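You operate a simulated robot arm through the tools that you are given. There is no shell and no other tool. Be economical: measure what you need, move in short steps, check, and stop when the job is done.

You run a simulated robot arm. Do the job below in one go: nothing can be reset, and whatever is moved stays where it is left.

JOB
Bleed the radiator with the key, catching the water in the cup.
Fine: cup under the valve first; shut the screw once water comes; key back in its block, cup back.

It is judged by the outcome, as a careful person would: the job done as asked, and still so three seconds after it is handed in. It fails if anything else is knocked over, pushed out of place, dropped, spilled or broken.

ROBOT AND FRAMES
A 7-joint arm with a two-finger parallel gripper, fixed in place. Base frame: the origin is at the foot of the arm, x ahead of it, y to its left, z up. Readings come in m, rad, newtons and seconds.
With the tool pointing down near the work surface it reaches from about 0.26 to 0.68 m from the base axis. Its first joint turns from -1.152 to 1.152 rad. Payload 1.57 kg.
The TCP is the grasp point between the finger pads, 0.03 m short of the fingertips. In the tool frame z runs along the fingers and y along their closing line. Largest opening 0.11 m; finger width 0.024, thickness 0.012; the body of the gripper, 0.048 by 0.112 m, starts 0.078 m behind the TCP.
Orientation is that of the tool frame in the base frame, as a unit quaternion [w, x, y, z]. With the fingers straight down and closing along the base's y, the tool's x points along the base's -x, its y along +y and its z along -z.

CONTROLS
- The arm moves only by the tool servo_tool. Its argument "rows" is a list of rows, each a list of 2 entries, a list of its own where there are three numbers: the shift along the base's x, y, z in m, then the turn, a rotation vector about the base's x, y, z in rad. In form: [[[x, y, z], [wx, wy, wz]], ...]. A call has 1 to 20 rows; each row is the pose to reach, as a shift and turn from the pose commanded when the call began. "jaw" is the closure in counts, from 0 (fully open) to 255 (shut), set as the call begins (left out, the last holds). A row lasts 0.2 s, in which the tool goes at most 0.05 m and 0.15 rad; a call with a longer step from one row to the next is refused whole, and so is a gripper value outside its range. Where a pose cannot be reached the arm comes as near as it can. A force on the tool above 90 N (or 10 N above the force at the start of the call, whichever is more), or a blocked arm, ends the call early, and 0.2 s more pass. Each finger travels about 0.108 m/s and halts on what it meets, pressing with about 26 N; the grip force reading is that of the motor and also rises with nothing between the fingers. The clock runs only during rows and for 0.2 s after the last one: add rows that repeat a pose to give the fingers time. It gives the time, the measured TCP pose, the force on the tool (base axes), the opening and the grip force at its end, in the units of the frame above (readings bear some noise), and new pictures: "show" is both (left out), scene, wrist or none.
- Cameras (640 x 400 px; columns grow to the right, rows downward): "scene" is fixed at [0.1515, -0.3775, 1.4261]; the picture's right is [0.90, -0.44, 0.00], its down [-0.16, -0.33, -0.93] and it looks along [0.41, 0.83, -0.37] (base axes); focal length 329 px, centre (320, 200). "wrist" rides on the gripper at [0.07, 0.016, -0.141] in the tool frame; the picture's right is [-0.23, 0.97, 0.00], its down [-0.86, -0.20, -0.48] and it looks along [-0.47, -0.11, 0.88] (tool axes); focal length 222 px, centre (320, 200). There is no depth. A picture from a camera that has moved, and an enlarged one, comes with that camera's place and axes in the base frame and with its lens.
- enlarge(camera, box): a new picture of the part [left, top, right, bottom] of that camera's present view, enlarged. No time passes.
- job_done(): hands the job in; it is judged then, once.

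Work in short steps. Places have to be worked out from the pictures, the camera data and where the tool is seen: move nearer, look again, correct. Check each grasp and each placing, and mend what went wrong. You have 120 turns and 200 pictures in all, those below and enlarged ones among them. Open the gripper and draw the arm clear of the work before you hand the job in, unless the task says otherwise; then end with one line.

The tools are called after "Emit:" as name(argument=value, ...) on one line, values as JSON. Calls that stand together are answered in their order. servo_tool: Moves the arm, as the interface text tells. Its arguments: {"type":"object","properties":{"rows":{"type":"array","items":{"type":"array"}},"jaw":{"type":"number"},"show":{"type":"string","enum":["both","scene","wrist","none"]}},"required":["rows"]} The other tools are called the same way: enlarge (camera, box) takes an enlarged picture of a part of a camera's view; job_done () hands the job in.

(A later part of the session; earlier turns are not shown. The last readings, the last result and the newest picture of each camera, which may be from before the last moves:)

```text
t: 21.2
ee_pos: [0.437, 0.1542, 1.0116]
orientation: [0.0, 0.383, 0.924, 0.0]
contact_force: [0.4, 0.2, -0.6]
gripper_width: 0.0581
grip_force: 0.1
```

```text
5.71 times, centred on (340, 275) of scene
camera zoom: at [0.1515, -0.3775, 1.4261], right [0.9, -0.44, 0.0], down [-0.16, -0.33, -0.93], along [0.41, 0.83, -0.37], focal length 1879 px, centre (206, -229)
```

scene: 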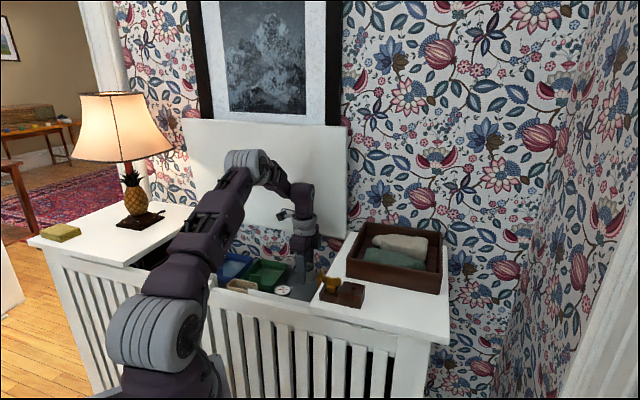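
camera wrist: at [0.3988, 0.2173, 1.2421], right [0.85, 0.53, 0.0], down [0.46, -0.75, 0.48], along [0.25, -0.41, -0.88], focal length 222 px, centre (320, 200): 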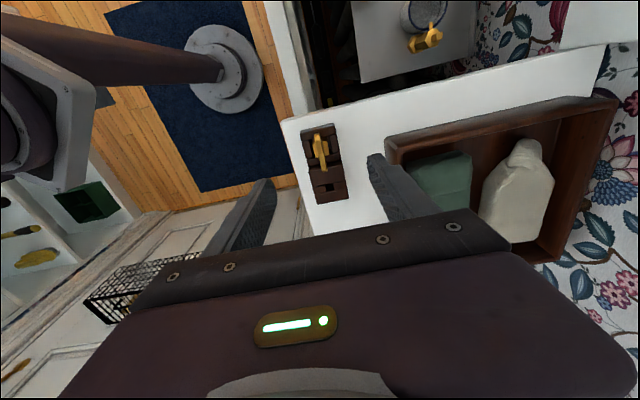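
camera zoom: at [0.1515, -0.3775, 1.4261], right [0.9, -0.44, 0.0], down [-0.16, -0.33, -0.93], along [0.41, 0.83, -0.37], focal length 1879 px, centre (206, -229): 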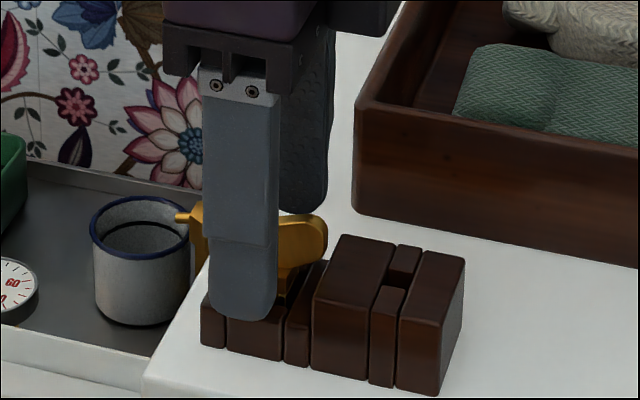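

Fingers are centred on the wing. Closing.

Emit:
servo_tool(rows=[[[0, 0, 0], [0, 0, 0]], [[0, 0, 0], [0, 0, 0]], [[0, 0, 0], [0, 0, 0]]], jaw=255, show="none")

Emit:
enlarge(camera="wrist", box=[240, 120, 400, 220])

Emit:
enlarge(camera="scene", box=[300, 240, 380, 310])

```text
t: 22.0
ee_pos: [0.4375, 0.1546, 1.0133]
orientation: [0.0, 0.383, 0.924, 0.0]
contact_force: [0.2, -0.1, 0.7]
gripper_width: 0.0062
grip_force: 26.0
```

```text
4.00 times, centred on (320, 170) of wrist
camera zoom: at [0.4005, 0.2149, 1.154], right [0.85, 0.53, 0.0], down [0.46, -0.75, 0.48], along [0.25, -0.41, -0.88], focal length 888 px, centre (320, 320)
```

zoom: 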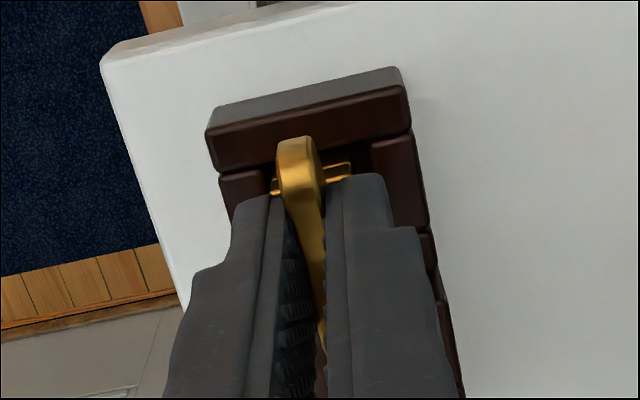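

```text
5.71 times, centred on (340, 275) of scene
camera zoom: at [0.1515, -0.3775, 1.4261], right [0.9, -0.44, 0.0], down [-0.16, -0.33, -0.93], along [0.41, 0.83, -0.37], focal length 1879 px, centre (206, -229)
```

zoom: 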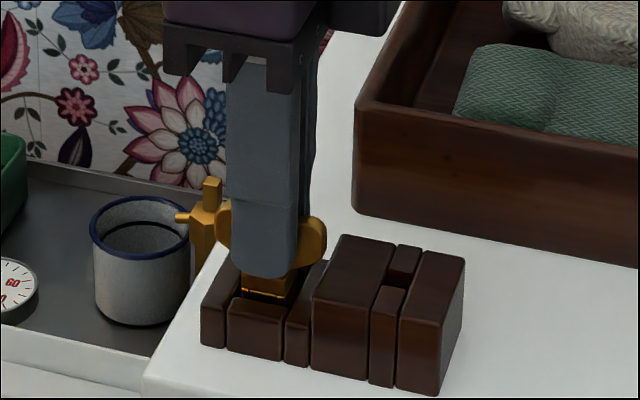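

Key wing gripped (6.2 mm thick); home pose is (0.4375, 0.1546, ~1.012). I lift straight up and look.

Emit:
servo_tool(rows=[[[0, 0, 0.02], [0, 0, 0]], [[0, 0, 0.05], [0, 0, 0]], [[0, 0, 0.09], [0, 0, 0]], [[0, 0, 0.09], [0, 0, 0]]], show="none")

Emit:
enlarge(camera="wrist", box=[240, 120, 400, 220])

Emit:
enlarge(camera="scene", box=[290, 190, 390, 310])

```text
t: 23.0
ee_pos: [0.4372, 0.1541, 1.1046]
orientation: [0.0, 0.382, 0.924, 0.0]
contact_force: [0.4, -0.6, -0.1]
gripper_width: 0.0062
grip_force: 25.2
```

```text
4.00 times, centred on (320, 170) of wrist
camera zoom: at [0.4001, 0.2149, 1.2457], right [0.85, 0.53, 0.0], down [0.46, -0.75, 0.48], along [0.25, -0.41, -0.88], focal length 888 px, centre (320, 320)
```

zoom: 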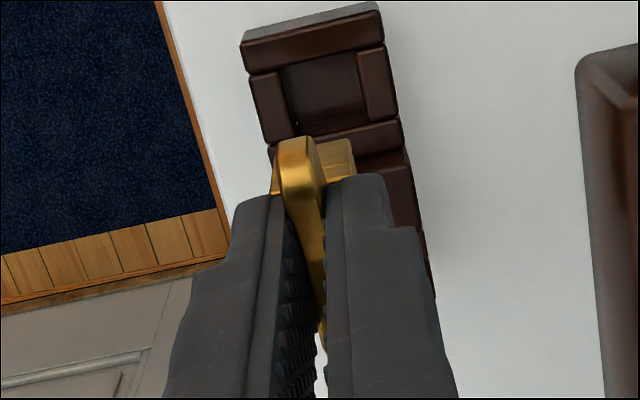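

```text
3.33 times, centred on (340, 250) of scene
camera zoom: at [0.1515, -0.3775, 1.4261], right [0.9, -0.44, 0.0], down [-0.16, -0.33, -0.93], along [0.41, 0.83, -0.37], focal length 1096 px, centre (253, 33)
```

zoom: 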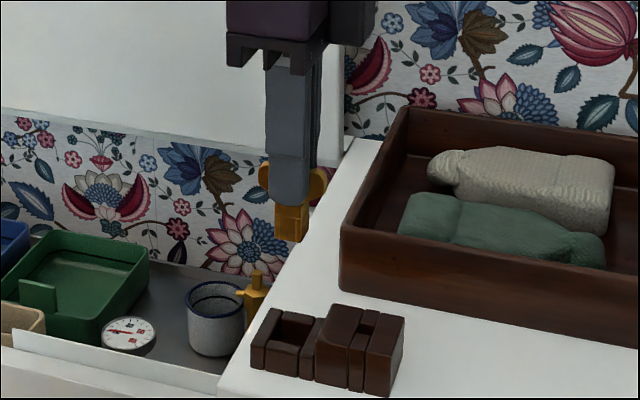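

Key comes out clean; its socket end is about 0.055 below the TCP. I carry it over the valve, staying high.

Emit:
servo_tool(rows=[[[0.016, 0.042, 0], [0, 0, 0]], [[0.032, 0.084, 0], [0, 0, 0]], [[0.048, 0.126, 0], [0, 0, 0]], [[0.064, 0.166, 0], [0, 0, 0]], [[0.073, 0.187, 0], [0, 0, 0]], [[0.073, 0.187, -0.04], [0, 0, 0]], [[0.073, 0.187, -0.08], [0, 0, 0]], [[0.073, 0.187, -0.12], [0, 0, 0]], [[0.073, 0.187, -0.12], [0, 0, 0]]], show="none")

Emit:
enlarge(camera="wrist", box=[240, 110, 400, 230])

Emit:
enlarge(camera="scene", box=[280, 220, 360, 300])

```text
t: 25.0
ee_pos: [0.5099, 0.3428, 0.9812]
orientation: [0.0, 0.383, 0.924, 0.0]
contact_force: [-0.8, 0.0, -1.1]
gripper_width: 0.0059
grip_force: 25.8
```

```text
3.33 times, centred on (320, 170) of wrist
camera zoom: at [0.4733, 0.4028, 1.1241], right [0.85, 0.53, 0.0], down [0.46, -0.75, 0.48], along [0.25, -0.41, -0.88], focal length 740 px, centre (320, 300)
```

zoom: 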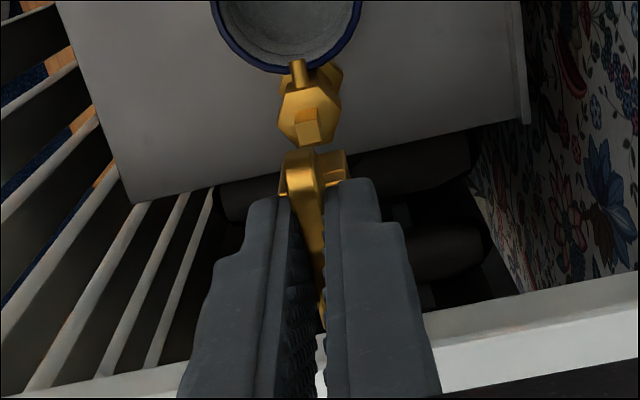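

```text
5.00 times, centred on (320, 260) of scene
camera zoom: at [0.1515, -0.3774, 1.4261], right [0.9, -0.44, 0.0], down [-0.16, -0.33, -0.93], along [0.41, 0.83, -0.37], focal length 1644 px, centre (320, -100)
```

zoom: 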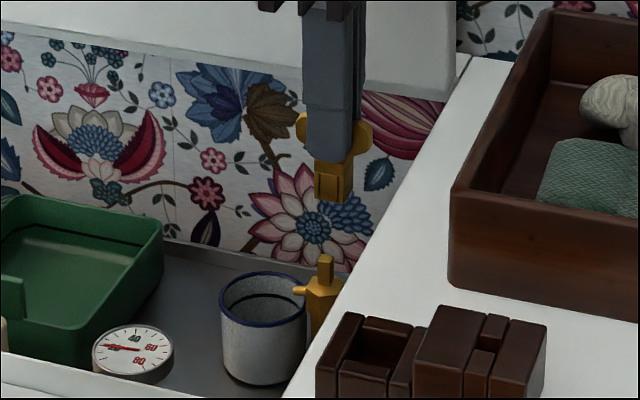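

Scene says the key must go ~4 mm toward picture-left; wrist says ~6 mm in -x. I zoom to refine.

Emit:
enlarge(camera="wrist", box=[295, 125, 345, 175])

Emit:
enlarge(camera="scene", box=[305, 240, 340, 285])

```text
8.00 times, centred on (320, 150) of wrist
camera zoom: at [0.4733, 0.4028, 1.1241], right [0.85, 0.53, 0.0], down [0.46, -0.75, 0.48], along [0.25, -0.41, -0.88], focal length 1777 px, centre (320, 600)
```

zoom: 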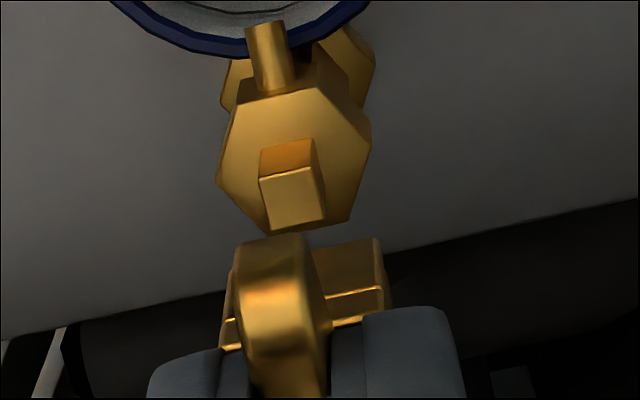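

```text
8.89 times, centred on (322, 262) of scene
camera zoom: at [0.1515, -0.3774, 1.4261], right [0.9, -0.44, 0.0], down [-0.16, -0.33, -0.93], along [0.41, 0.83, -0.37], focal length 2923 px, centre (298, -356)
```

zoom: 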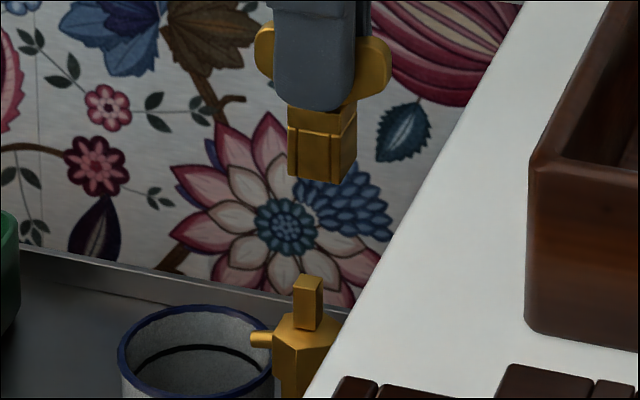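

Square-to-socket orientation agrees. Refined valve axis ≈(0.5055, 0.3415). I correct and lower until the socket is just above the square.

Emit:
servo_tool(rows=[[[-0.0045, -0.001, 0], [0, 0, 0]], [[-0.0045, -0.001, -0.02], [0, 0, 0]], [[-0.0045, -0.001, -0.032], [0, 0, 0]], [[-0.0045, -0.001, -0.032], [0, 0, 0]]], show="none")

Emit:
enlarge(camera="wrist", box=[295, 125, 345, 175])

Emit:
enlarge(camera="scene", box=[305, 240, 340, 285])

```text
t: 26.0
ee_pos: [0.5061, 0.3415, 0.9493]
orientation: [0.0, 0.382, 0.924, 0.0]
contact_force: [0.1, 1.7, 0.6]
gripper_width: 0.0059
grip_force: 25.7
```

```text
8.00 times, centred on (320, 150) of wrist
camera zoom: at [0.4686, 0.4015, 1.0917], right [0.85, 0.53, 0.0], down [0.46, -0.75, 0.48], along [0.25, -0.41, -0.88], focal length 1777 px, centre (320, 600)
```

zoom: 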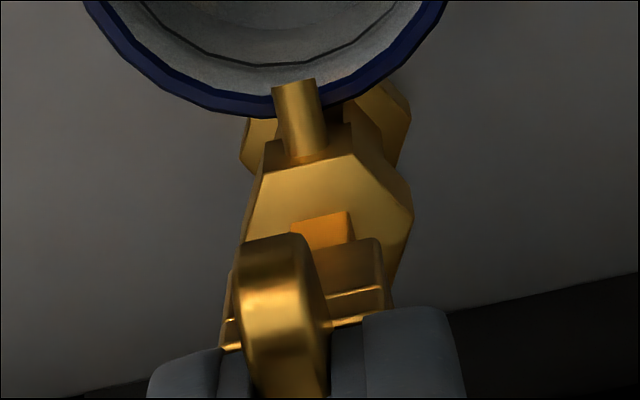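

```text
8.89 times, centred on (322, 262) of scene
camera zoom: at [0.1515, -0.3774, 1.4261], right [0.9, -0.44, 0.0], down [-0.16, -0.33, -0.93], along [0.41, 0.83, -0.37], focal length 2923 px, centre (298, -356)
```

zoom: 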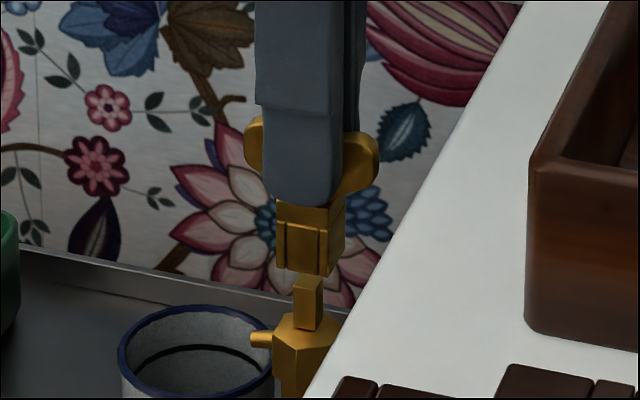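

Scene alignment is within 1 mm; wrist suggests ~2 mm more in +y. I apply that and press down gently in small steps.

Emit:
servo_tool(rows=[[[0.0002, 0.0018, 0], [0, 0, 0]], [[0.0002, 0.0018, -0.006], [0, 0, 0]], [[0.0002, 0.0018, -0.01], [0, 0, 0]], [[0.0002, 0.0018, -0.013], [0, 0, 0]], [[0.0002, 0.0018, -0.013], [0, 0, 0]]], show="none")

Emit:
enlarge(camera="wrist", box=[295, 125, 345, 175])

Emit:
enlarge(camera="scene", box=[305, 240, 340, 285])

```text
t: 27.2
ee_pos: [0.5059, 0.342, 0.9379]
orientation: [0.0, 0.383, 0.924, 0.0]
contact_force: [-0.5, 0.7, -0.2]
gripper_width: 0.0061
grip_force: 25.6
```

```text
8.00 times, centred on (320, 150) of wrist
camera zoom: at [0.4691, 0.4027, 1.0792], right [0.85, 0.53, 0.0], down [0.46, -0.75, 0.48], along [0.25, -0.41, -0.88], focal length 1777 px, centre (320, 600)
```

zoom: 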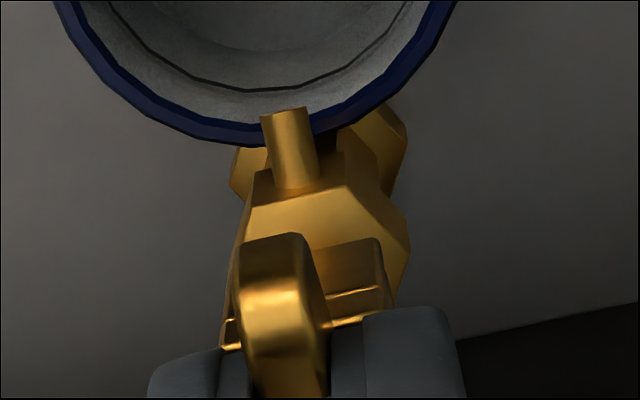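

```text
8.89 times, centred on (322, 262) of scene
camera zoom: at [0.1515, -0.3774, 1.4261], right [0.9, -0.44, 0.0], down [-0.16, -0.33, -0.93], along [0.41, 0.83, -0.37], focal length 2923 px, centre (298, -356)
```

zoom: 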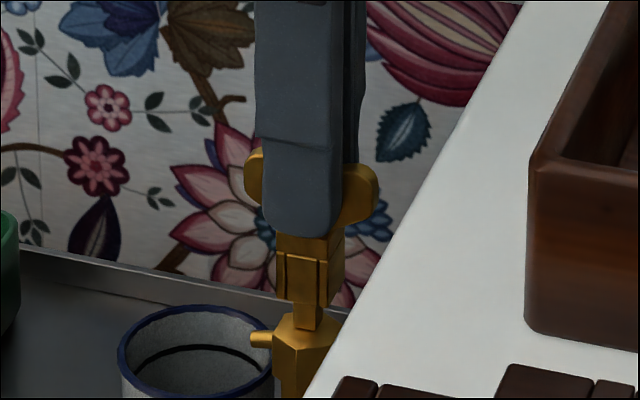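

Socket bottom is now below the square's top with no force, so it's entering. I keep lowering until seated.

Emit:
servo_tool(rows=[[[0, 0, -0.004], [0, 0, 0]], [[0, 0, -0.008], [0, 0, 0]], [[0, 0, -0.012], [0, 0, 0]], [[0, 0, -0.012], [0, 0, 0]]], show="none")

Emit:
enlarge(camera="wrist", box=[295, 125, 345, 175])

Emit:
enlarge(camera="scene", box=[305, 240, 340, 285])

```text
t: 28.2
ee_pos: [0.5068, 0.3427, 0.9245]
orientation: [0.0, 0.382, 0.924, 0.0]
contact_force: [0.1, -0.4, -1.4]
gripper_width: 0.0059
grip_force: 26.0
```

```text
8.00 times, centred on (320, 150) of wrist
camera zoom: at [0.4691, 0.4026, 1.0671], right [0.85, 0.53, 0.0], down [0.46, -0.75, 0.48], along [0.25, -0.41, -0.88], focal length 1777 px, centre (320, 600)
```

zoom: 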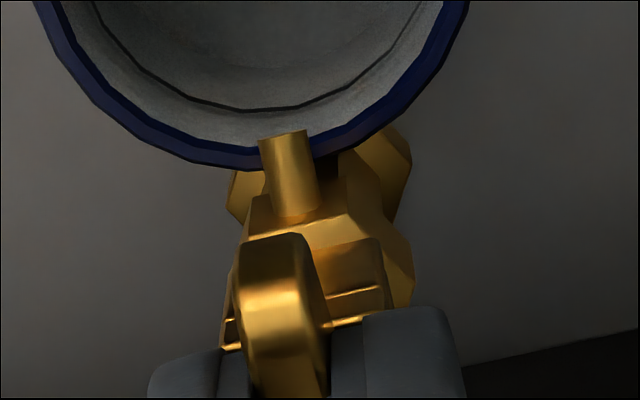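

```text
8.89 times, centred on (322, 262) of scene
camera zoom: at [0.1515, -0.3774, 1.4261], right [0.9, -0.44, 0.0], down [-0.16, -0.33, -0.93], along [0.41, 0.83, -0.37], focal length 2923 px, centre (298, -356)
```

zoom: 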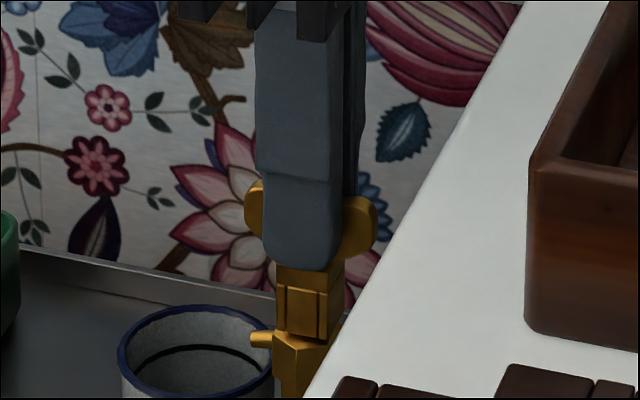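

Key sleeves the square nearly to the shoulder. I lower 2 mm more, checking force.

Emit:
servo_tool(rows=[[[0, 0, -0.001], [0, 0, 0]], [[0, 0, -0.002], [0, 0, 0]], [[0, 0, -0.002], [0, 0, 0]]], show="none")

```text
t: 29.0
ee_pos: [0.5059, 0.3422, 0.9233]
orientation: [0.001, 0.383, 0.924, 0.0]
contact_force: [-0.3, -0.1, -0.3]
gripper_width: 0.0063
grip_force: 25.8
```

Now I open the screw: counter-clockwise seen from above, in small steps, watching the cup.

Emit:
servo_tool(rows=[[[0, 0, 0], [0, 0, 0.1]], [[0, 0, 0], [0, 0, 0.2]], [[0, 0, 0], [0, 0, 0.3]], [[0, 0, 0], [0, 0, 0.4]], [[0, 0, 0], [0, 0, 0.4]]], show="none")

Emit:
enlarge(camera="scene", box=[295, 240, 340, 290])

Emit:
enlarge(camera="wrist", box=[260, 100, 380, 190])

```text
t: 30.2
ee_pos: [0.5065, 0.3422, 0.9245]
orientation: [0.0, 0.191, 0.982, 0.0]
contact_force: [-3.4, 4.5, -0.8]
gripper_width: 0.0059
grip_force: 26.2
```

```text
8.00 times, centred on (318, 265) of scene
camera zoom: at [0.1514, -0.3773, 1.4262], right [0.9, -0.44, 0.0], down [-0.16, -0.33, -0.93], along [0.41, 0.83, -0.37], focal length 2630 px, centre (340, -320)
```

zoom: 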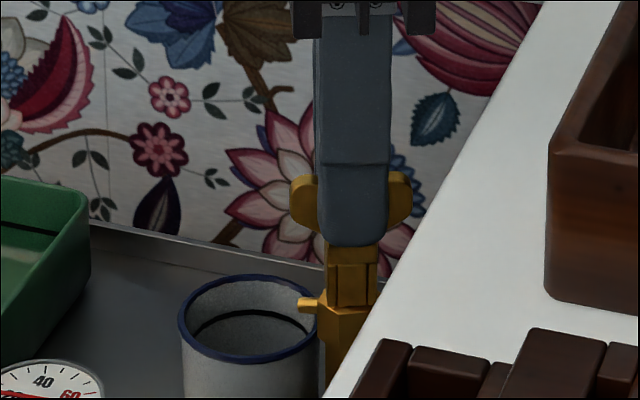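

```text
4.44 times, centred on (320, 145) of wrist
camera zoom: at [0.4483, 0.3833, 1.0655], right [0.58, 0.82, 0.0], down [0.72, -0.51, 0.48], along [0.39, -0.27, -0.88], focal length 987 px, centre (320, 444)
```

zoom: 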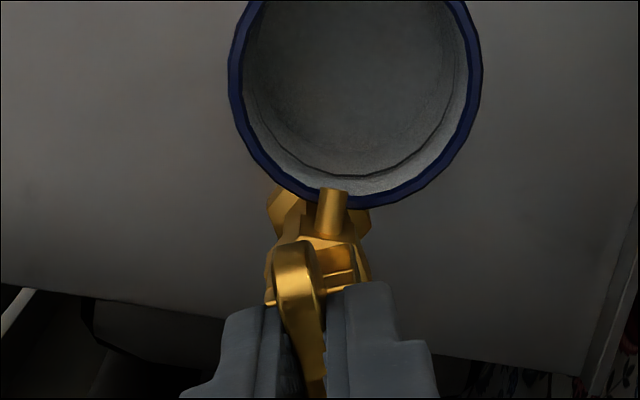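

The key turns freely; no water yet. Another 0.4 rad.

Emit:
servo_tool(rows=[[[0, 0, 0], [0, 0, 0.1]], [[0, 0, 0], [0, 0, 0.2]], [[0, 0, 0], [0, 0, 0.3]], [[0, 0, 0], [0, 0, 0.4]], [[0, 0, 0], [0, 0, 0.4]]], show="none")

Emit:
enlarge(camera="scene", box=[295, 240, 340, 290])

Emit:
enlarge(camera="wrist", box=[260, 100, 380, 190])

```text
t: 31.4
ee_pos: [0.5057, 0.3418, 0.925]
orientation: [0.0, -0.008, 1.0, 0.001]
contact_force: [-7.0, 4.6, -0.4]
gripper_width: 0.0061
grip_force: 25.7
```

```text
8.00 times, centred on (318, 265) of scene
camera zoom: at [0.1514, -0.3773, 1.4262], right [0.9, -0.44, 0.0], down [-0.16, -0.33, -0.93], along [0.41, 0.83, -0.37], focal length 2630 px, centre (340, -320)
```

zoom: 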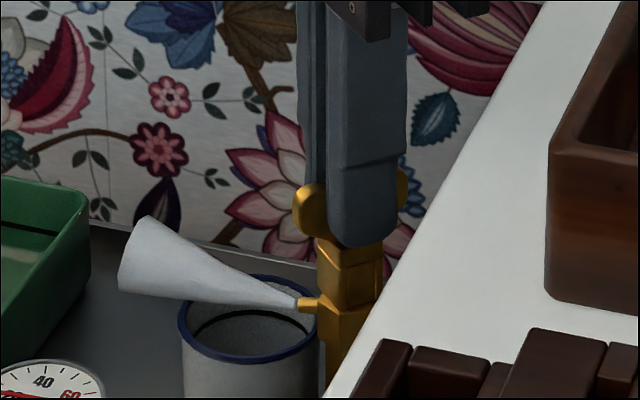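

```text
4.44 times, centred on (320, 145) of wrist
camera zoom: at [0.4367, 0.3573, 1.0654], right [0.21, 0.98, 0.0], down [0.86, -0.19, 0.48], along [0.47, -0.1, -0.88], focal length 987 px, centre (320, 444)
```

zoom: 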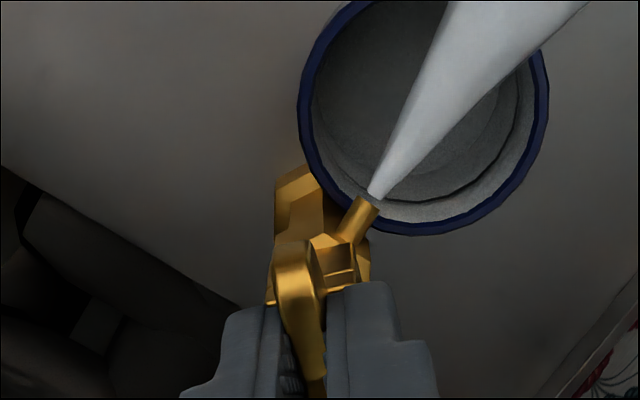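

Air is hissing out. I hold and wait for water, with short checks.

Emit:
servo_tool(rows=[[[0, 0, 0], [0, 0, 0]], [[0, 0, 0], [0, 0, 0]], [[0, 0, 0], [0, 0, 0]]], show="scene")

```text
t: 32.2
ee_pos: [0.506, 0.3436, 0.9238]
orientation: [0.0, -0.008, 1.0, 0.0]
contact_force: [-8.2, 5.0, -1.2]
gripper_width: 0.0057
grip_force: 25.7
```

scene: 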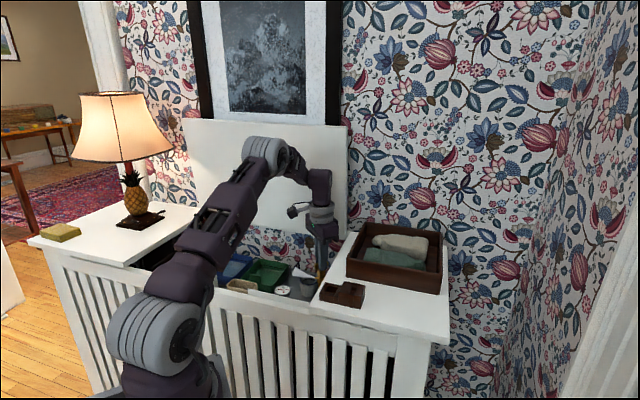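

Emit:
enlarge(camera="scene", box=[295, 240, 340, 290])

```text
8.00 times, centred on (318, 265) of scene
camera zoom: at [0.1513, -0.3773, 1.4262], right [0.9, -0.44, 0.0], down [-0.16, -0.33, -0.93], along [0.41, 0.83, -0.37], focal length 2630 px, centre (340, -320)
```

zoom: 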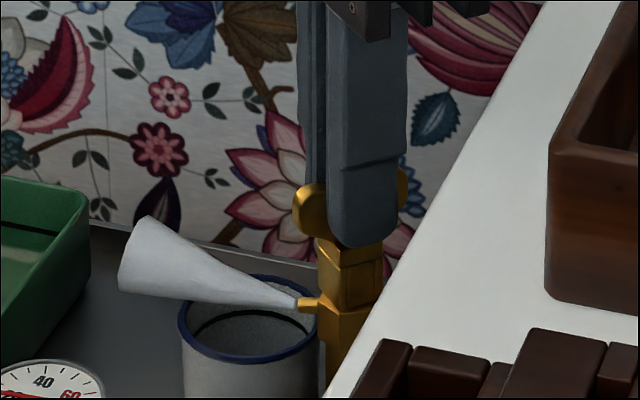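

Still air. I keep waiting in short steps.

Emit:
servo_tool(rows=[[[0, 0, 0], [0, 0, 0]], [[0, 0, 0], [0, 0, 0]], [[0, 0, 0], [0, 0, 0]], [[0, 0, 0], [0, 0, 0]]], show="none")

Emit:
enlarge(camera="scene", box=[295, 240, 340, 290])

```text
t: 33.2
ee_pos: [0.5057, 0.3418, 0.9231]
orientation: [0.0, -0.008, 1.0, -0.001]
contact_force: [-7.4, 5.9, -1.2]
gripper_width: 0.0064
grip_force: 25.5
```

```text
8.00 times, centred on (318, 265) of scene
camera zoom: at [0.1513, -0.3773, 1.4262], right [0.9, -0.44, 0.0], down [-0.16, -0.33, -0.93], along [0.41, 0.83, -0.37], focal length 2630 px, centre (340, -320)
```

zoom: 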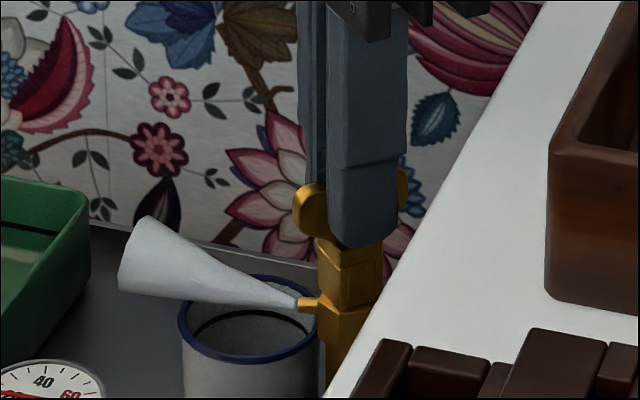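

Still hissing; continue waiting.

Emit:
servo_tool(rows=[[[0, 0, 0], [0, 0, 0]], [[0, 0, 0], [0, 0, 0]], [[0, 0, 0], [0, 0, 0]], [[0, 0, 0], [0, 0, 0]]], show="none")

Emit:
enlarge(camera="scene", box=[280, 240, 340, 300])

```text
t: 34.2
ee_pos: [0.507, 0.3426, 0.9239]
orientation: [0.0, -0.008, 1.0, -0.001]
contact_force: [-8.1, 6.4, -1.2]
gripper_width: 0.0063
grip_force: 25.6
```

```text
6.67 times, centred on (310, 270) of scene
camera zoom: at [0.1513, -0.3773, 1.4262], right [0.9, -0.44, 0.0], down [-0.16, -0.33, -0.93], along [0.41, 0.83, -0.37], focal length 2192 px, centre (387, -267)
```

zoom: 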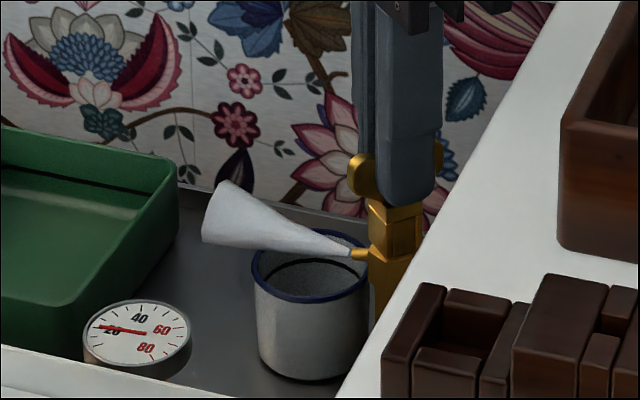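

Still air at t=34. Wait another second.

Emit:
servo_tool(rows=[[[0, 0, 0], [0, 0, 0]], [[0, 0, 0], [0, 0, 0]], [[0, 0, 0], [0, 0, 0]], [[0, 0, 0], [0, 0, 0]]], show="none")

Emit:
enlarge(camera="scene", box=[280, 240, 340, 300])

```text
t: 35.2
ee_pos: [0.5054, 0.3426, 0.924]
orientation: [0.001, -0.008, 1.0, 0.0]
contact_force: [-6.3, 6.2, 0.3]
gripper_width: 0.0061
grip_force: 26.0
```

```text
6.67 times, centred on (310, 270) of scene
camera zoom: at [0.1514, -0.3773, 1.4262], right [0.9, -0.44, 0.0], down [-0.16, -0.33, -0.93], along [0.41, 0.83, -0.37], focal length 2192 px, centre (387, -267)
```

zoom: 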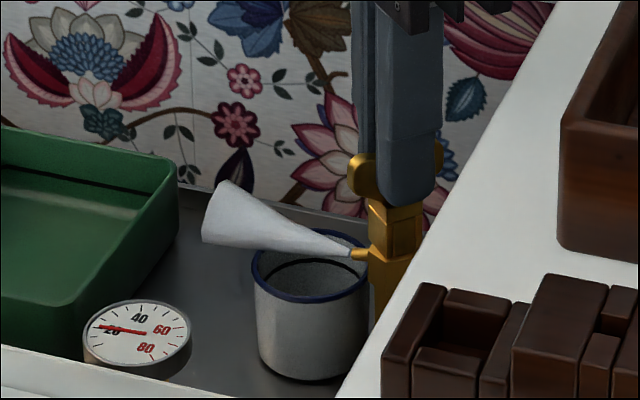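

Still air; keep waiting.

Emit:
servo_tool(rows=[[[0, 0, 0], [0, 0, 0]], [[0, 0, 0], [0, 0, 0]], [[0, 0, 0], [0, 0, 0]], [[0, 0, 0], [0, 0, 0]], [[0, 0, 0], [0, 0, 0]]], show="none")

Emit:
enlarge(camera="scene", box=[280, 240, 340, 300])

```text
t: 36.4
ee_pos: [0.5069, 0.3428, 0.9233]
orientation: [0.0, -0.008, 1.0, 0.0]
contact_force: [-6.2, 6.2, -0.7]
gripper_width: 0.0059
grip_force: 26.2
```

```text
6.67 times, centred on (310, 270) of scene
camera zoom: at [0.1514, -0.3773, 1.4262], right [0.9, -0.44, 0.0], down [-0.16, -0.33, -0.93], along [0.41, 0.83, -0.37], focal length 2192 px, centre (387, -267)
```

zoom: 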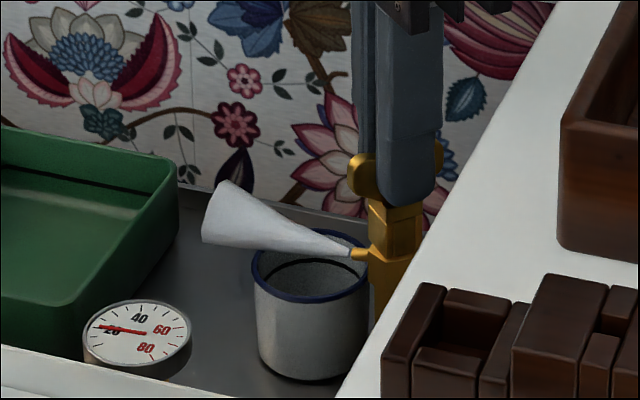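

Still air; keep waiting in ~1.2 s checks.

Emit:
servo_tool(rows=[[[0, 0, 0], [0, 0, 0]], [[0, 0, 0], [0, 0, 0]], [[0, 0, 0], [0, 0, 0]], [[0, 0, 0], [0, 0, 0]], [[0, 0, 0], [0, 0, 0]]], show="none")

Emit:
enlarge(camera="scene", box=[280, 240, 340, 300])

```text
t: 37.6
ee_pos: [0.5057, 0.3428, 0.9232]
orientation: [0.0, -0.008, 1.0, -0.001]
contact_force: [-3.0, 5.0, 0.1]
gripper_width: 0.0062
grip_force: 25.8
```

```text
6.67 times, centred on (310, 270) of scene
camera zoom: at [0.1514, -0.3773, 1.4262], right [0.9, -0.44, 0.0], down [-0.16, -0.33, -0.93], along [0.41, 0.83, -0.37], focal length 2192 px, centre (387, -267)
```

zoom: 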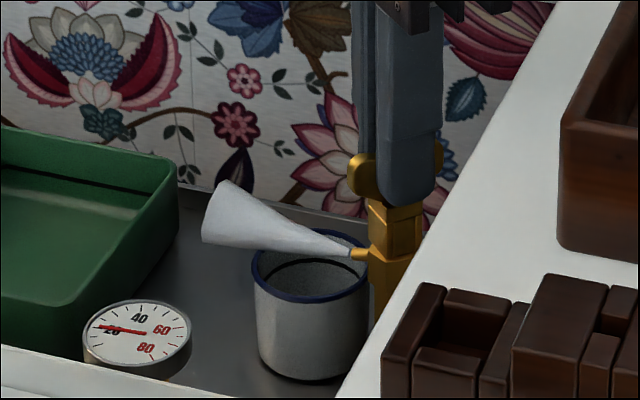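

Still air at t=37.6.

Emit:
servo_tool(rows=[[[0, 0, 0], [0, 0, 0]], [[0, 0, 0], [0, 0, 0]], [[0, 0, 0], [0, 0, 0]], [[0, 0, 0], [0, 0, 0]], [[0, 0, 0], [0, 0, 0]]], show="none")

Emit:
enlarge(camera="scene", box=[280, 240, 340, 300])

```text
t: 38.8
ee_pos: [0.5068, 0.3418, 0.9244]
orientation: [0.0, -0.008, 1.0, 0.001]
contact_force: [-2.7, 6.0, 0.0]
gripper_width: 0.0059
grip_force: 26.1
```

```text
6.67 times, centred on (310, 270) of scene
camera zoom: at [0.1515, -0.3773, 1.4262], right [0.9, -0.44, 0.0], down [-0.16, -0.33, -0.93], along [0.41, 0.83, -0.37], focal length 2192 px, centre (387, -267)
```

zoom: 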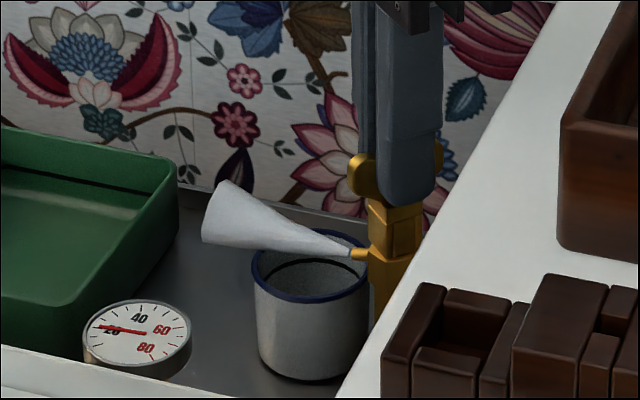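

Still air; continue.

Emit:
servo_tool(rows=[[[0, 0, 0], [0, 0, 0]], [[0, 0, 0], [0, 0, 0]], [[0, 0, 0], [0, 0, 0]], [[0, 0, 0], [0, 0, 0]], [[0, 0, 0], [0, 0, 0]]], show="none")

Emit:
enlarge(camera="scene", box=[280, 240, 340, 300])

```text
t: 40.0
ee_pos: [0.506, 0.343, 0.9233]
orientation: [0.001, -0.008, 1.0, -0.001]
contact_force: [-2.2, 6.5, -0.5]
gripper_width: 0.0059
grip_force: 26.4
```

```text
6.67 times, centred on (310, 270) of scene
camera zoom: at [0.1515, -0.3773, 1.4262], right [0.9, -0.44, 0.0], down [-0.16, -0.33, -0.93], along [0.41, 0.83, -0.37], focal length 2192 px, centre (387, -267)
```

zoom: 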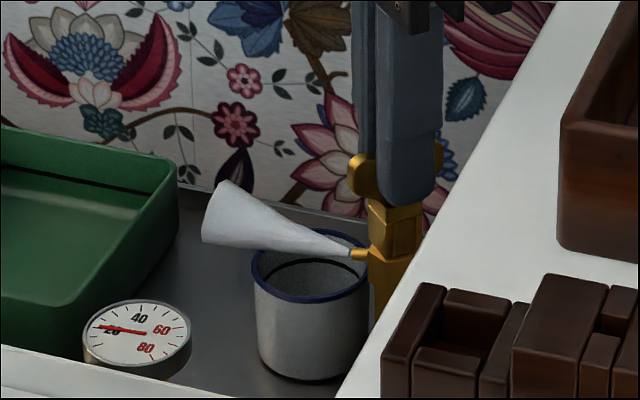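

Still air. I'll wait a little more before deciding to open further.

Emit:
servo_tool(rows=[[[0, 0, 0], [0, 0, 0]], [[0, 0, 0], [0, 0, 0]], [[0, 0, 0], [0, 0, 0]], [[0, 0, 0], [0, 0, 0]], [[0, 0, 0], [0, 0, 0]]], show="none")

Emit:
enlarge(camera="scene", box=[280, 240, 340, 300])

```text
t: 41.2
ee_pos: [0.5069, 0.3423, 0.9243]
orientation: [0.0, -0.008, 1.0, 0.001]
contact_force: [-1.2, 6.7, -0.6]
gripper_width: 0.0061
grip_force: 25.4
```

```text
6.67 times, centred on (310, 270) of scene
camera zoom: at [0.1515, -0.3773, 1.4262], right [0.9, -0.44, 0.0], down [-0.16, -0.33, -0.93], along [0.41, 0.83, -0.37], focal length 2192 px, centre (387, -267)
```

zoom: 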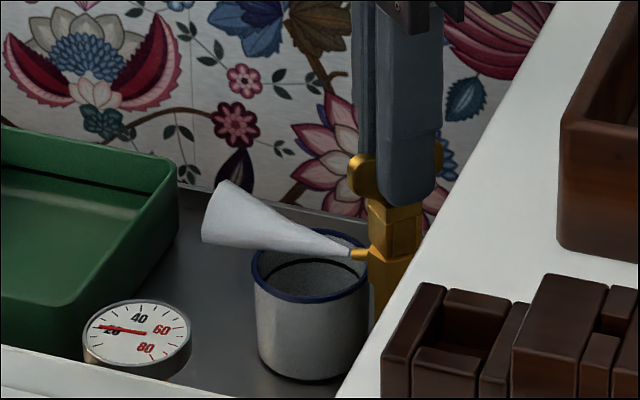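

Ten seconds of air unchanged; I open a little more (0.2 rad) to see whether the flow responds.

Emit:
servo_tool(rows=[[[0, 0, 0], [0, 0, 0.1]], [[0, 0, 0], [0, 0, 0.2]], [[0, 0, 0], [0, 0, 0.2]], [[0, 0, 0], [0, 0, 0.2]]], show="none")

Emit:
enlarge(camera="scene", box=[280, 240, 340, 300])

```text
t: 42.2
ee_pos: [0.5053, 0.3415, 0.9241]
orientation: [0.0, -0.108, 0.994, 0.0]
contact_force: [-2.9, 7.9, -3.1]
gripper_width: 0.0063
grip_force: 26.0
```

```text
6.67 times, centred on (310, 270) of scene
camera zoom: at [0.1515, -0.3772, 1.4262], right [0.9, -0.44, 0.0], down [-0.16, -0.33, -0.93], along [0.41, 0.83, -0.37], focal length 2192 px, centre (387, -267)
```

zoom: 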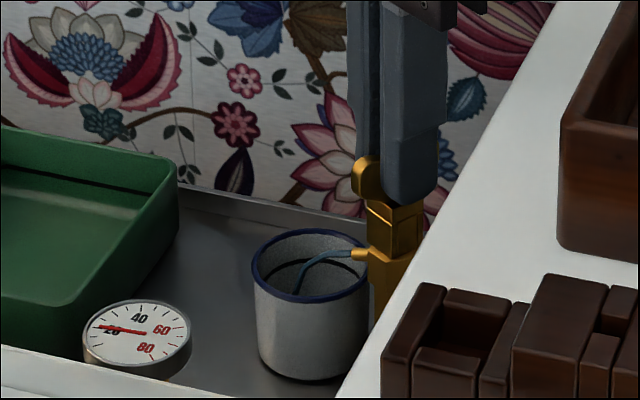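

Water is running into the cup. I shut the screw right away, clockwise the full 1.0 rad and a touch more.

Emit:
servo_tool(rows=[[[0, 0, 0], [0, 0, -0.14]], [[0, 0, 0], [0, 0, -0.28]], [[0, 0, 0], [0, 0, -0.42]], [[0, 0, 0], [0, 0, -0.56]], [[0, 0, 0], [0, 0, -0.7]], [[0, 0, 0], [0, 0, -0.84]], [[0, 0, 0], [0, 0, -0.97]], [[0, 0, 0], [0, 0, -1.03]], [[0, 0, 0], [0, 0, -1.03]]], show="none")

Emit:
enlarge(camera="scene", box=[280, 240, 340, 300])

Emit:
enlarge(camera="wrist", box=[260, 100, 380, 190])

```text
t: 44.2
ee_pos: [0.508, 0.3429, 0.9235]
orientation: [-0.001, 0.398, 0.918, -0.001]
contact_force: [-2.5, 0.4, 0.9]
gripper_width: 0.0059
grip_force: 25.3
```

```text
6.67 times, centred on (310, 270) of scene
camera zoom: at [0.1515, -0.3775, 1.4261], right [0.9, -0.44, 0.0], down [-0.16, -0.33, -0.93], along [0.41, 0.83, -0.37], focal length 2192 px, centre (387, -267)
```

zoom: 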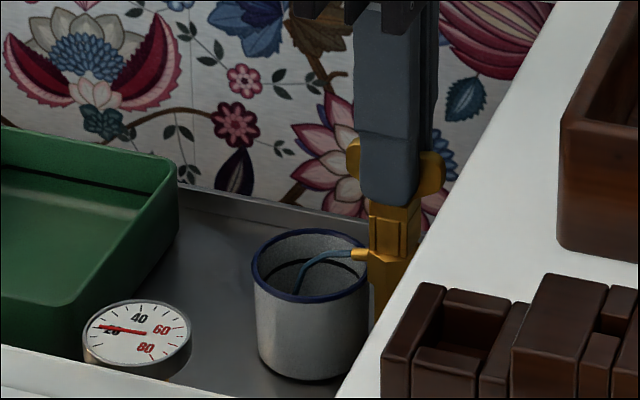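

```text
4.44 times, centred on (320, 145) of wrist
camera zoom: at [0.471, 0.4039, 1.0654], right [0.86, 0.5, 0.0], down [0.44, -0.76, 0.48], along [0.24, -0.41, -0.88], focal length 987 px, centre (320, 444)
```

zoom: 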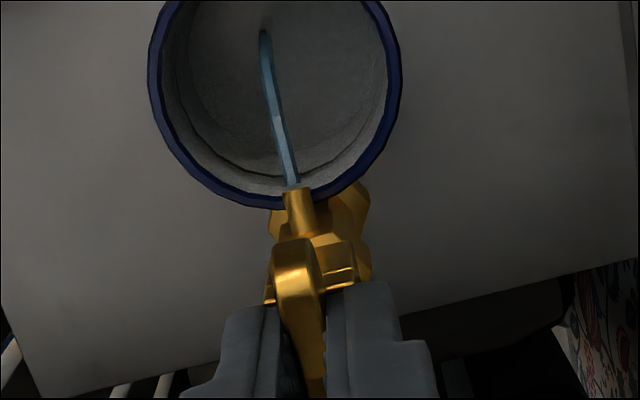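

Still running: there is play in the socket. I continue clockwise.

Emit:
servo_tool(rows=[[[0, 0, 0], [0, 0, -0.14]], [[0, 0, 0], [0, 0, -0.28]], [[0, 0, 0], [0, 0, -0.4]], [[0, 0, 0], [0, 0, -0.4]]], show="none")

Emit:
enlarge(camera="scene", box=[280, 240, 340, 300])

Emit:
enlarge(camera="wrist", box=[260, 100, 380, 190])

```text
t: 45.2
ee_pos: [0.5056, 0.3417, 0.9238]
orientation: [0.0, 0.571, 0.821, -0.001]
contact_force: [-2.2, -0.6, -4.2]
gripper_width: 0.0061
grip_force: 26.0
```

```text
6.67 times, centred on (310, 270) of scene
camera zoom: at [0.1515, -0.3774, 1.4261], right [0.9, -0.44, 0.0], down [-0.16, -0.33, -0.93], along [0.41, 0.83, -0.37], focal length 2192 px, centre (387, -267)
```

zoom: 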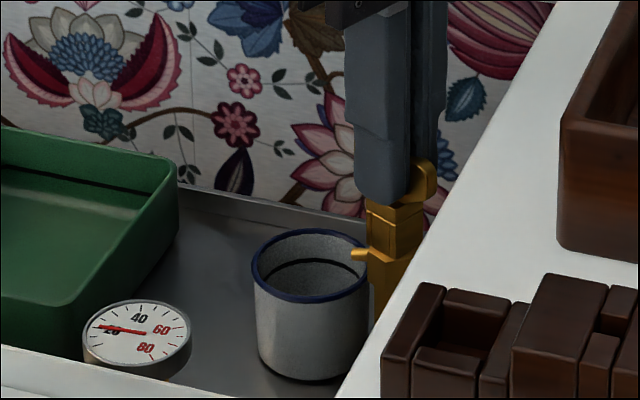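

```text
4.44 times, centred on (320, 145) of wrist
camera zoom: at [0.4978, 0.413, 1.0654], right [0.99, 0.12, 0.0], down [0.11, -0.87, 0.48], along [0.06, -0.48, -0.88], focal length 987 px, centre (320, 444)
```

zoom: 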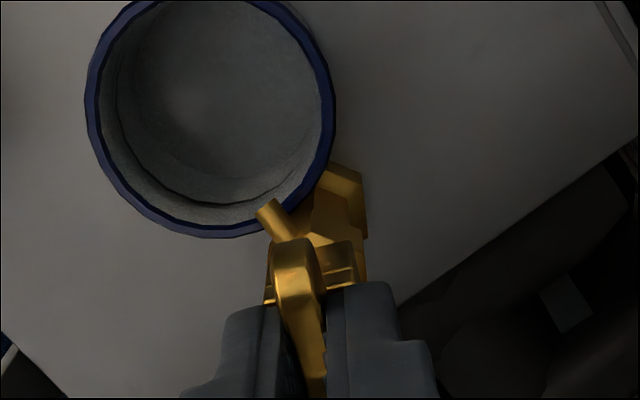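

Water has stopped. I snug it a bit further to be sure it is fully shut.

Emit:
servo_tool(rows=[[[0, 0, 0], [0, 0, -0.08]], [[0, 0, 0], [0, 0, -0.15]], [[0, 0, 0], [0, 0, -0.15]]], show="none")

Emit:
enlarge(camera="wrist", box=[260, 100, 380, 190])

```text
t: 46.0
ee_pos: [0.5059, 0.3422, 0.9231]
orientation: [0.0, 0.632, 0.775, 0.0]
contact_force: [-7.3, -2.4, -1.8]
gripper_width: 0.0059
grip_force: 25.8
```

```text
4.44 times, centred on (320, 145) of wrist
camera zoom: at [0.5086, 0.4136, 1.0655], right [1.0, -0.02, 0.0], down [-0.02, -0.88, 0.48], along [-0.01, -0.48, -0.88], focal length 987 px, centre (320, 444)
```

zoom: 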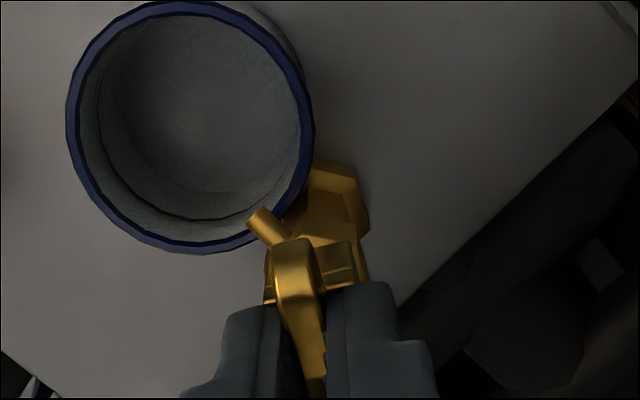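

No flow, spout dry. I relax the key 0.12 rad (well within its play) and lift straight off.

Emit:
servo_tool(rows=[[[0, 0, 0], [0, 0, 0.12]], [[0, 0, 0.01], [0, 0, 0.12]], [[0, 0, 0.025], [0, 0, 0.12]], [[0, 0, 0.05], [0, 0, 0.12]], [[0, 0, 0.05], [0, 0, 0.12]]], show="none")

Emit:
enlarge(camera="scene", box=[280, 230, 350, 300])

Emit:
enlarge(camera="wrist", box=[260, 90, 380, 190])

```text
t: 47.2
ee_pos: [0.5072, 0.3414, 0.9745]
orientation: [0.0, 0.583, 0.813, 0.001]
contact_force: [-0.3, -0.7, -1.0]
gripper_width: 0.0062
grip_force: 25.7
```

```text
5.71 times, centred on (315, 265) of scene
camera zoom: at [0.1515, -0.3774, 1.4261], right [0.9, -0.44, 0.0], down [-0.16, -0.33, -0.93], along [0.41, 0.83, -0.37], focal length 1879 px, centre (349, -171)
```

zoom: 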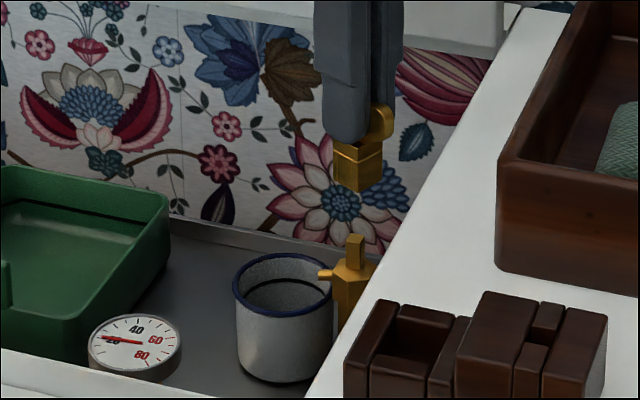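

```text
4.00 times, centred on (320, 140) of wrist
camera zoom: at [0.5006, 0.4129, 1.1159], right [1.0, 0.1, 0.0], down [0.08, -0.87, 0.48], along [0.05, -0.48, -0.88], focal length 888 px, centre (320, 440)
```

zoom: 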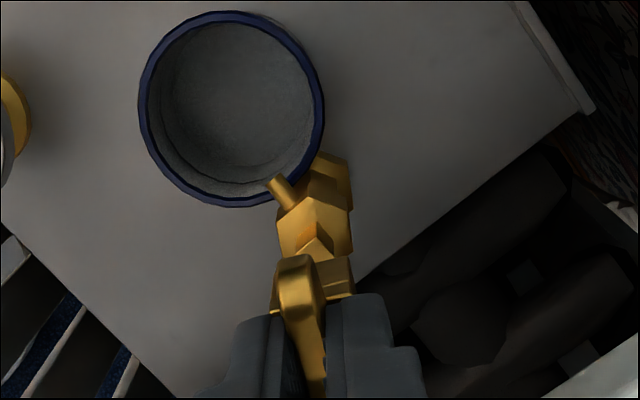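

Key is off, no flow. I check the square's orientation against its start and the cup's content.

Emit:
enlarge(camera="scene", box=[300, 262, 330, 292])

Emit:
enlarge(camera="wrist", box=[280, 90, 340, 165])

```text
13.33 times, centred on (315, 277) of scene
camera zoom: at [0.1515, -0.3774, 1.4261], right [0.9, -0.44, 0.0], down [-0.16, -0.33, -0.93], along [0.41, 0.83, -0.37], focal length 4384 px, centre (387, -827)
```

zoom: 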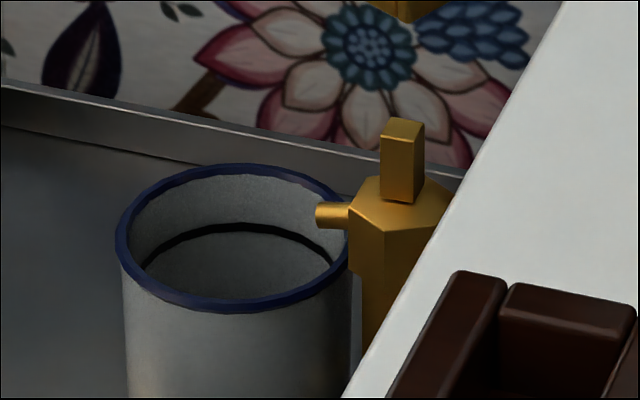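

```text
5.33 times, centred on (310, 128) of wrist
camera zoom: at [0.5006, 0.4129, 1.1159], right [1.0, 0.1, 0.0], down [0.08, -0.87, 0.48], along [0.05, -0.48, -0.88], focal length 1185 px, centre (373, 587)
```

zoom: 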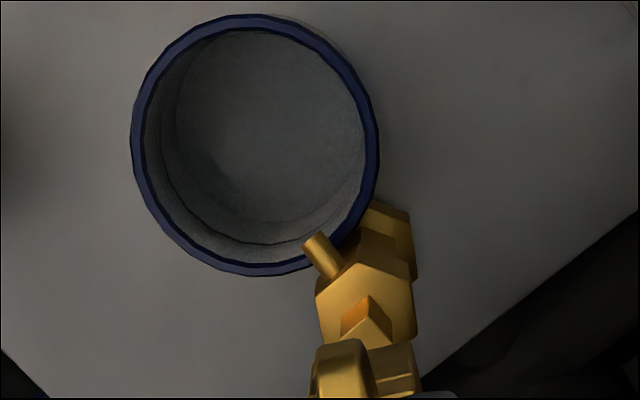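

The square is back exactly at its starting orientation: shut. Now I raise the key, rotate back to the -45° yaw, and return above the block.

Emit:
servo_tool(rows=[[[0, 0, 0.045], [0, 0, 0.1]], [[0, 0, 0.09], [0, 0, 0.2]], [[0, 0, 0.13], [0, 0, 0.3]], [[-0.01, -0.03, 0.13], [0, 0, 0.4]], [[-0.026, -0.072, 0.13], [0, 0, 0.459]], [[-0.042, -0.114, 0.13], [0, 0, 0.459]], [[-0.058, -0.156, 0.13], [0, 0, 0.459]], [[-0.069, -0.187, 0.13], [0, 0, 0.459]], [[-0.069, -0.187, 0.11], [0, 0, 0.459]], [[-0.069, -0.187, 0.11], [0, 0, 0.459]]], show="none")

Emit:
enlarge(camera="wrist", box=[240, 120, 400, 220])

Emit:
enlarge(camera="scene", box=[300, 210, 390, 310])

```text
t: 49.4
ee_pos: [0.4375, 0.1558, 1.0841]
orientation: [0.0, 0.383, 0.924, 0.0]
contact_force: [0.9, 0.5, -1.0]
gripper_width: 0.006
grip_force: 26.5
```

```text
4.00 times, centred on (320, 170) of wrist
camera zoom: at [0.4006, 0.2162, 1.2254], right [0.85, 0.53, 0.0], down [0.46, -0.75, 0.48], along [0.25, -0.41, -0.88], focal length 888 px, centre (320, 320)
```

zoom: 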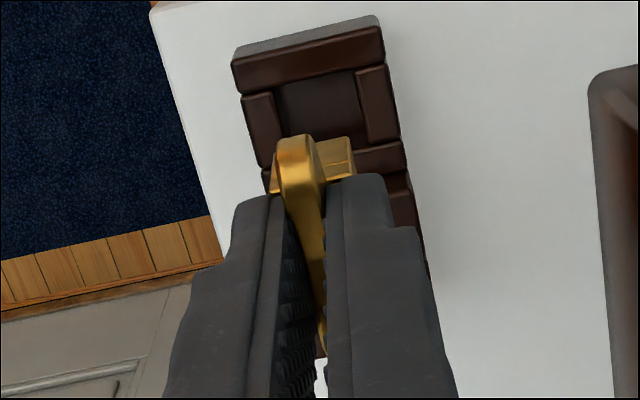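

```text
4.00 times, centred on (345, 260) of scene
camera zoom: at [0.1515, -0.3775, 1.4261], right [0.9, -0.44, 0.0], down [-0.16, -0.33, -0.93], along [0.41, 0.83, -0.37], focal length 1315 px, centre (220, -40)
```

zoom: 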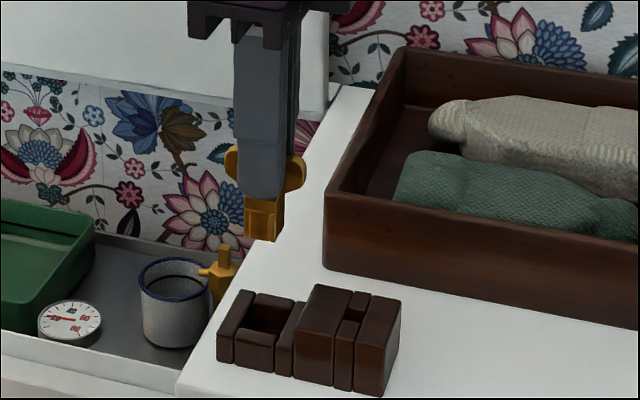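

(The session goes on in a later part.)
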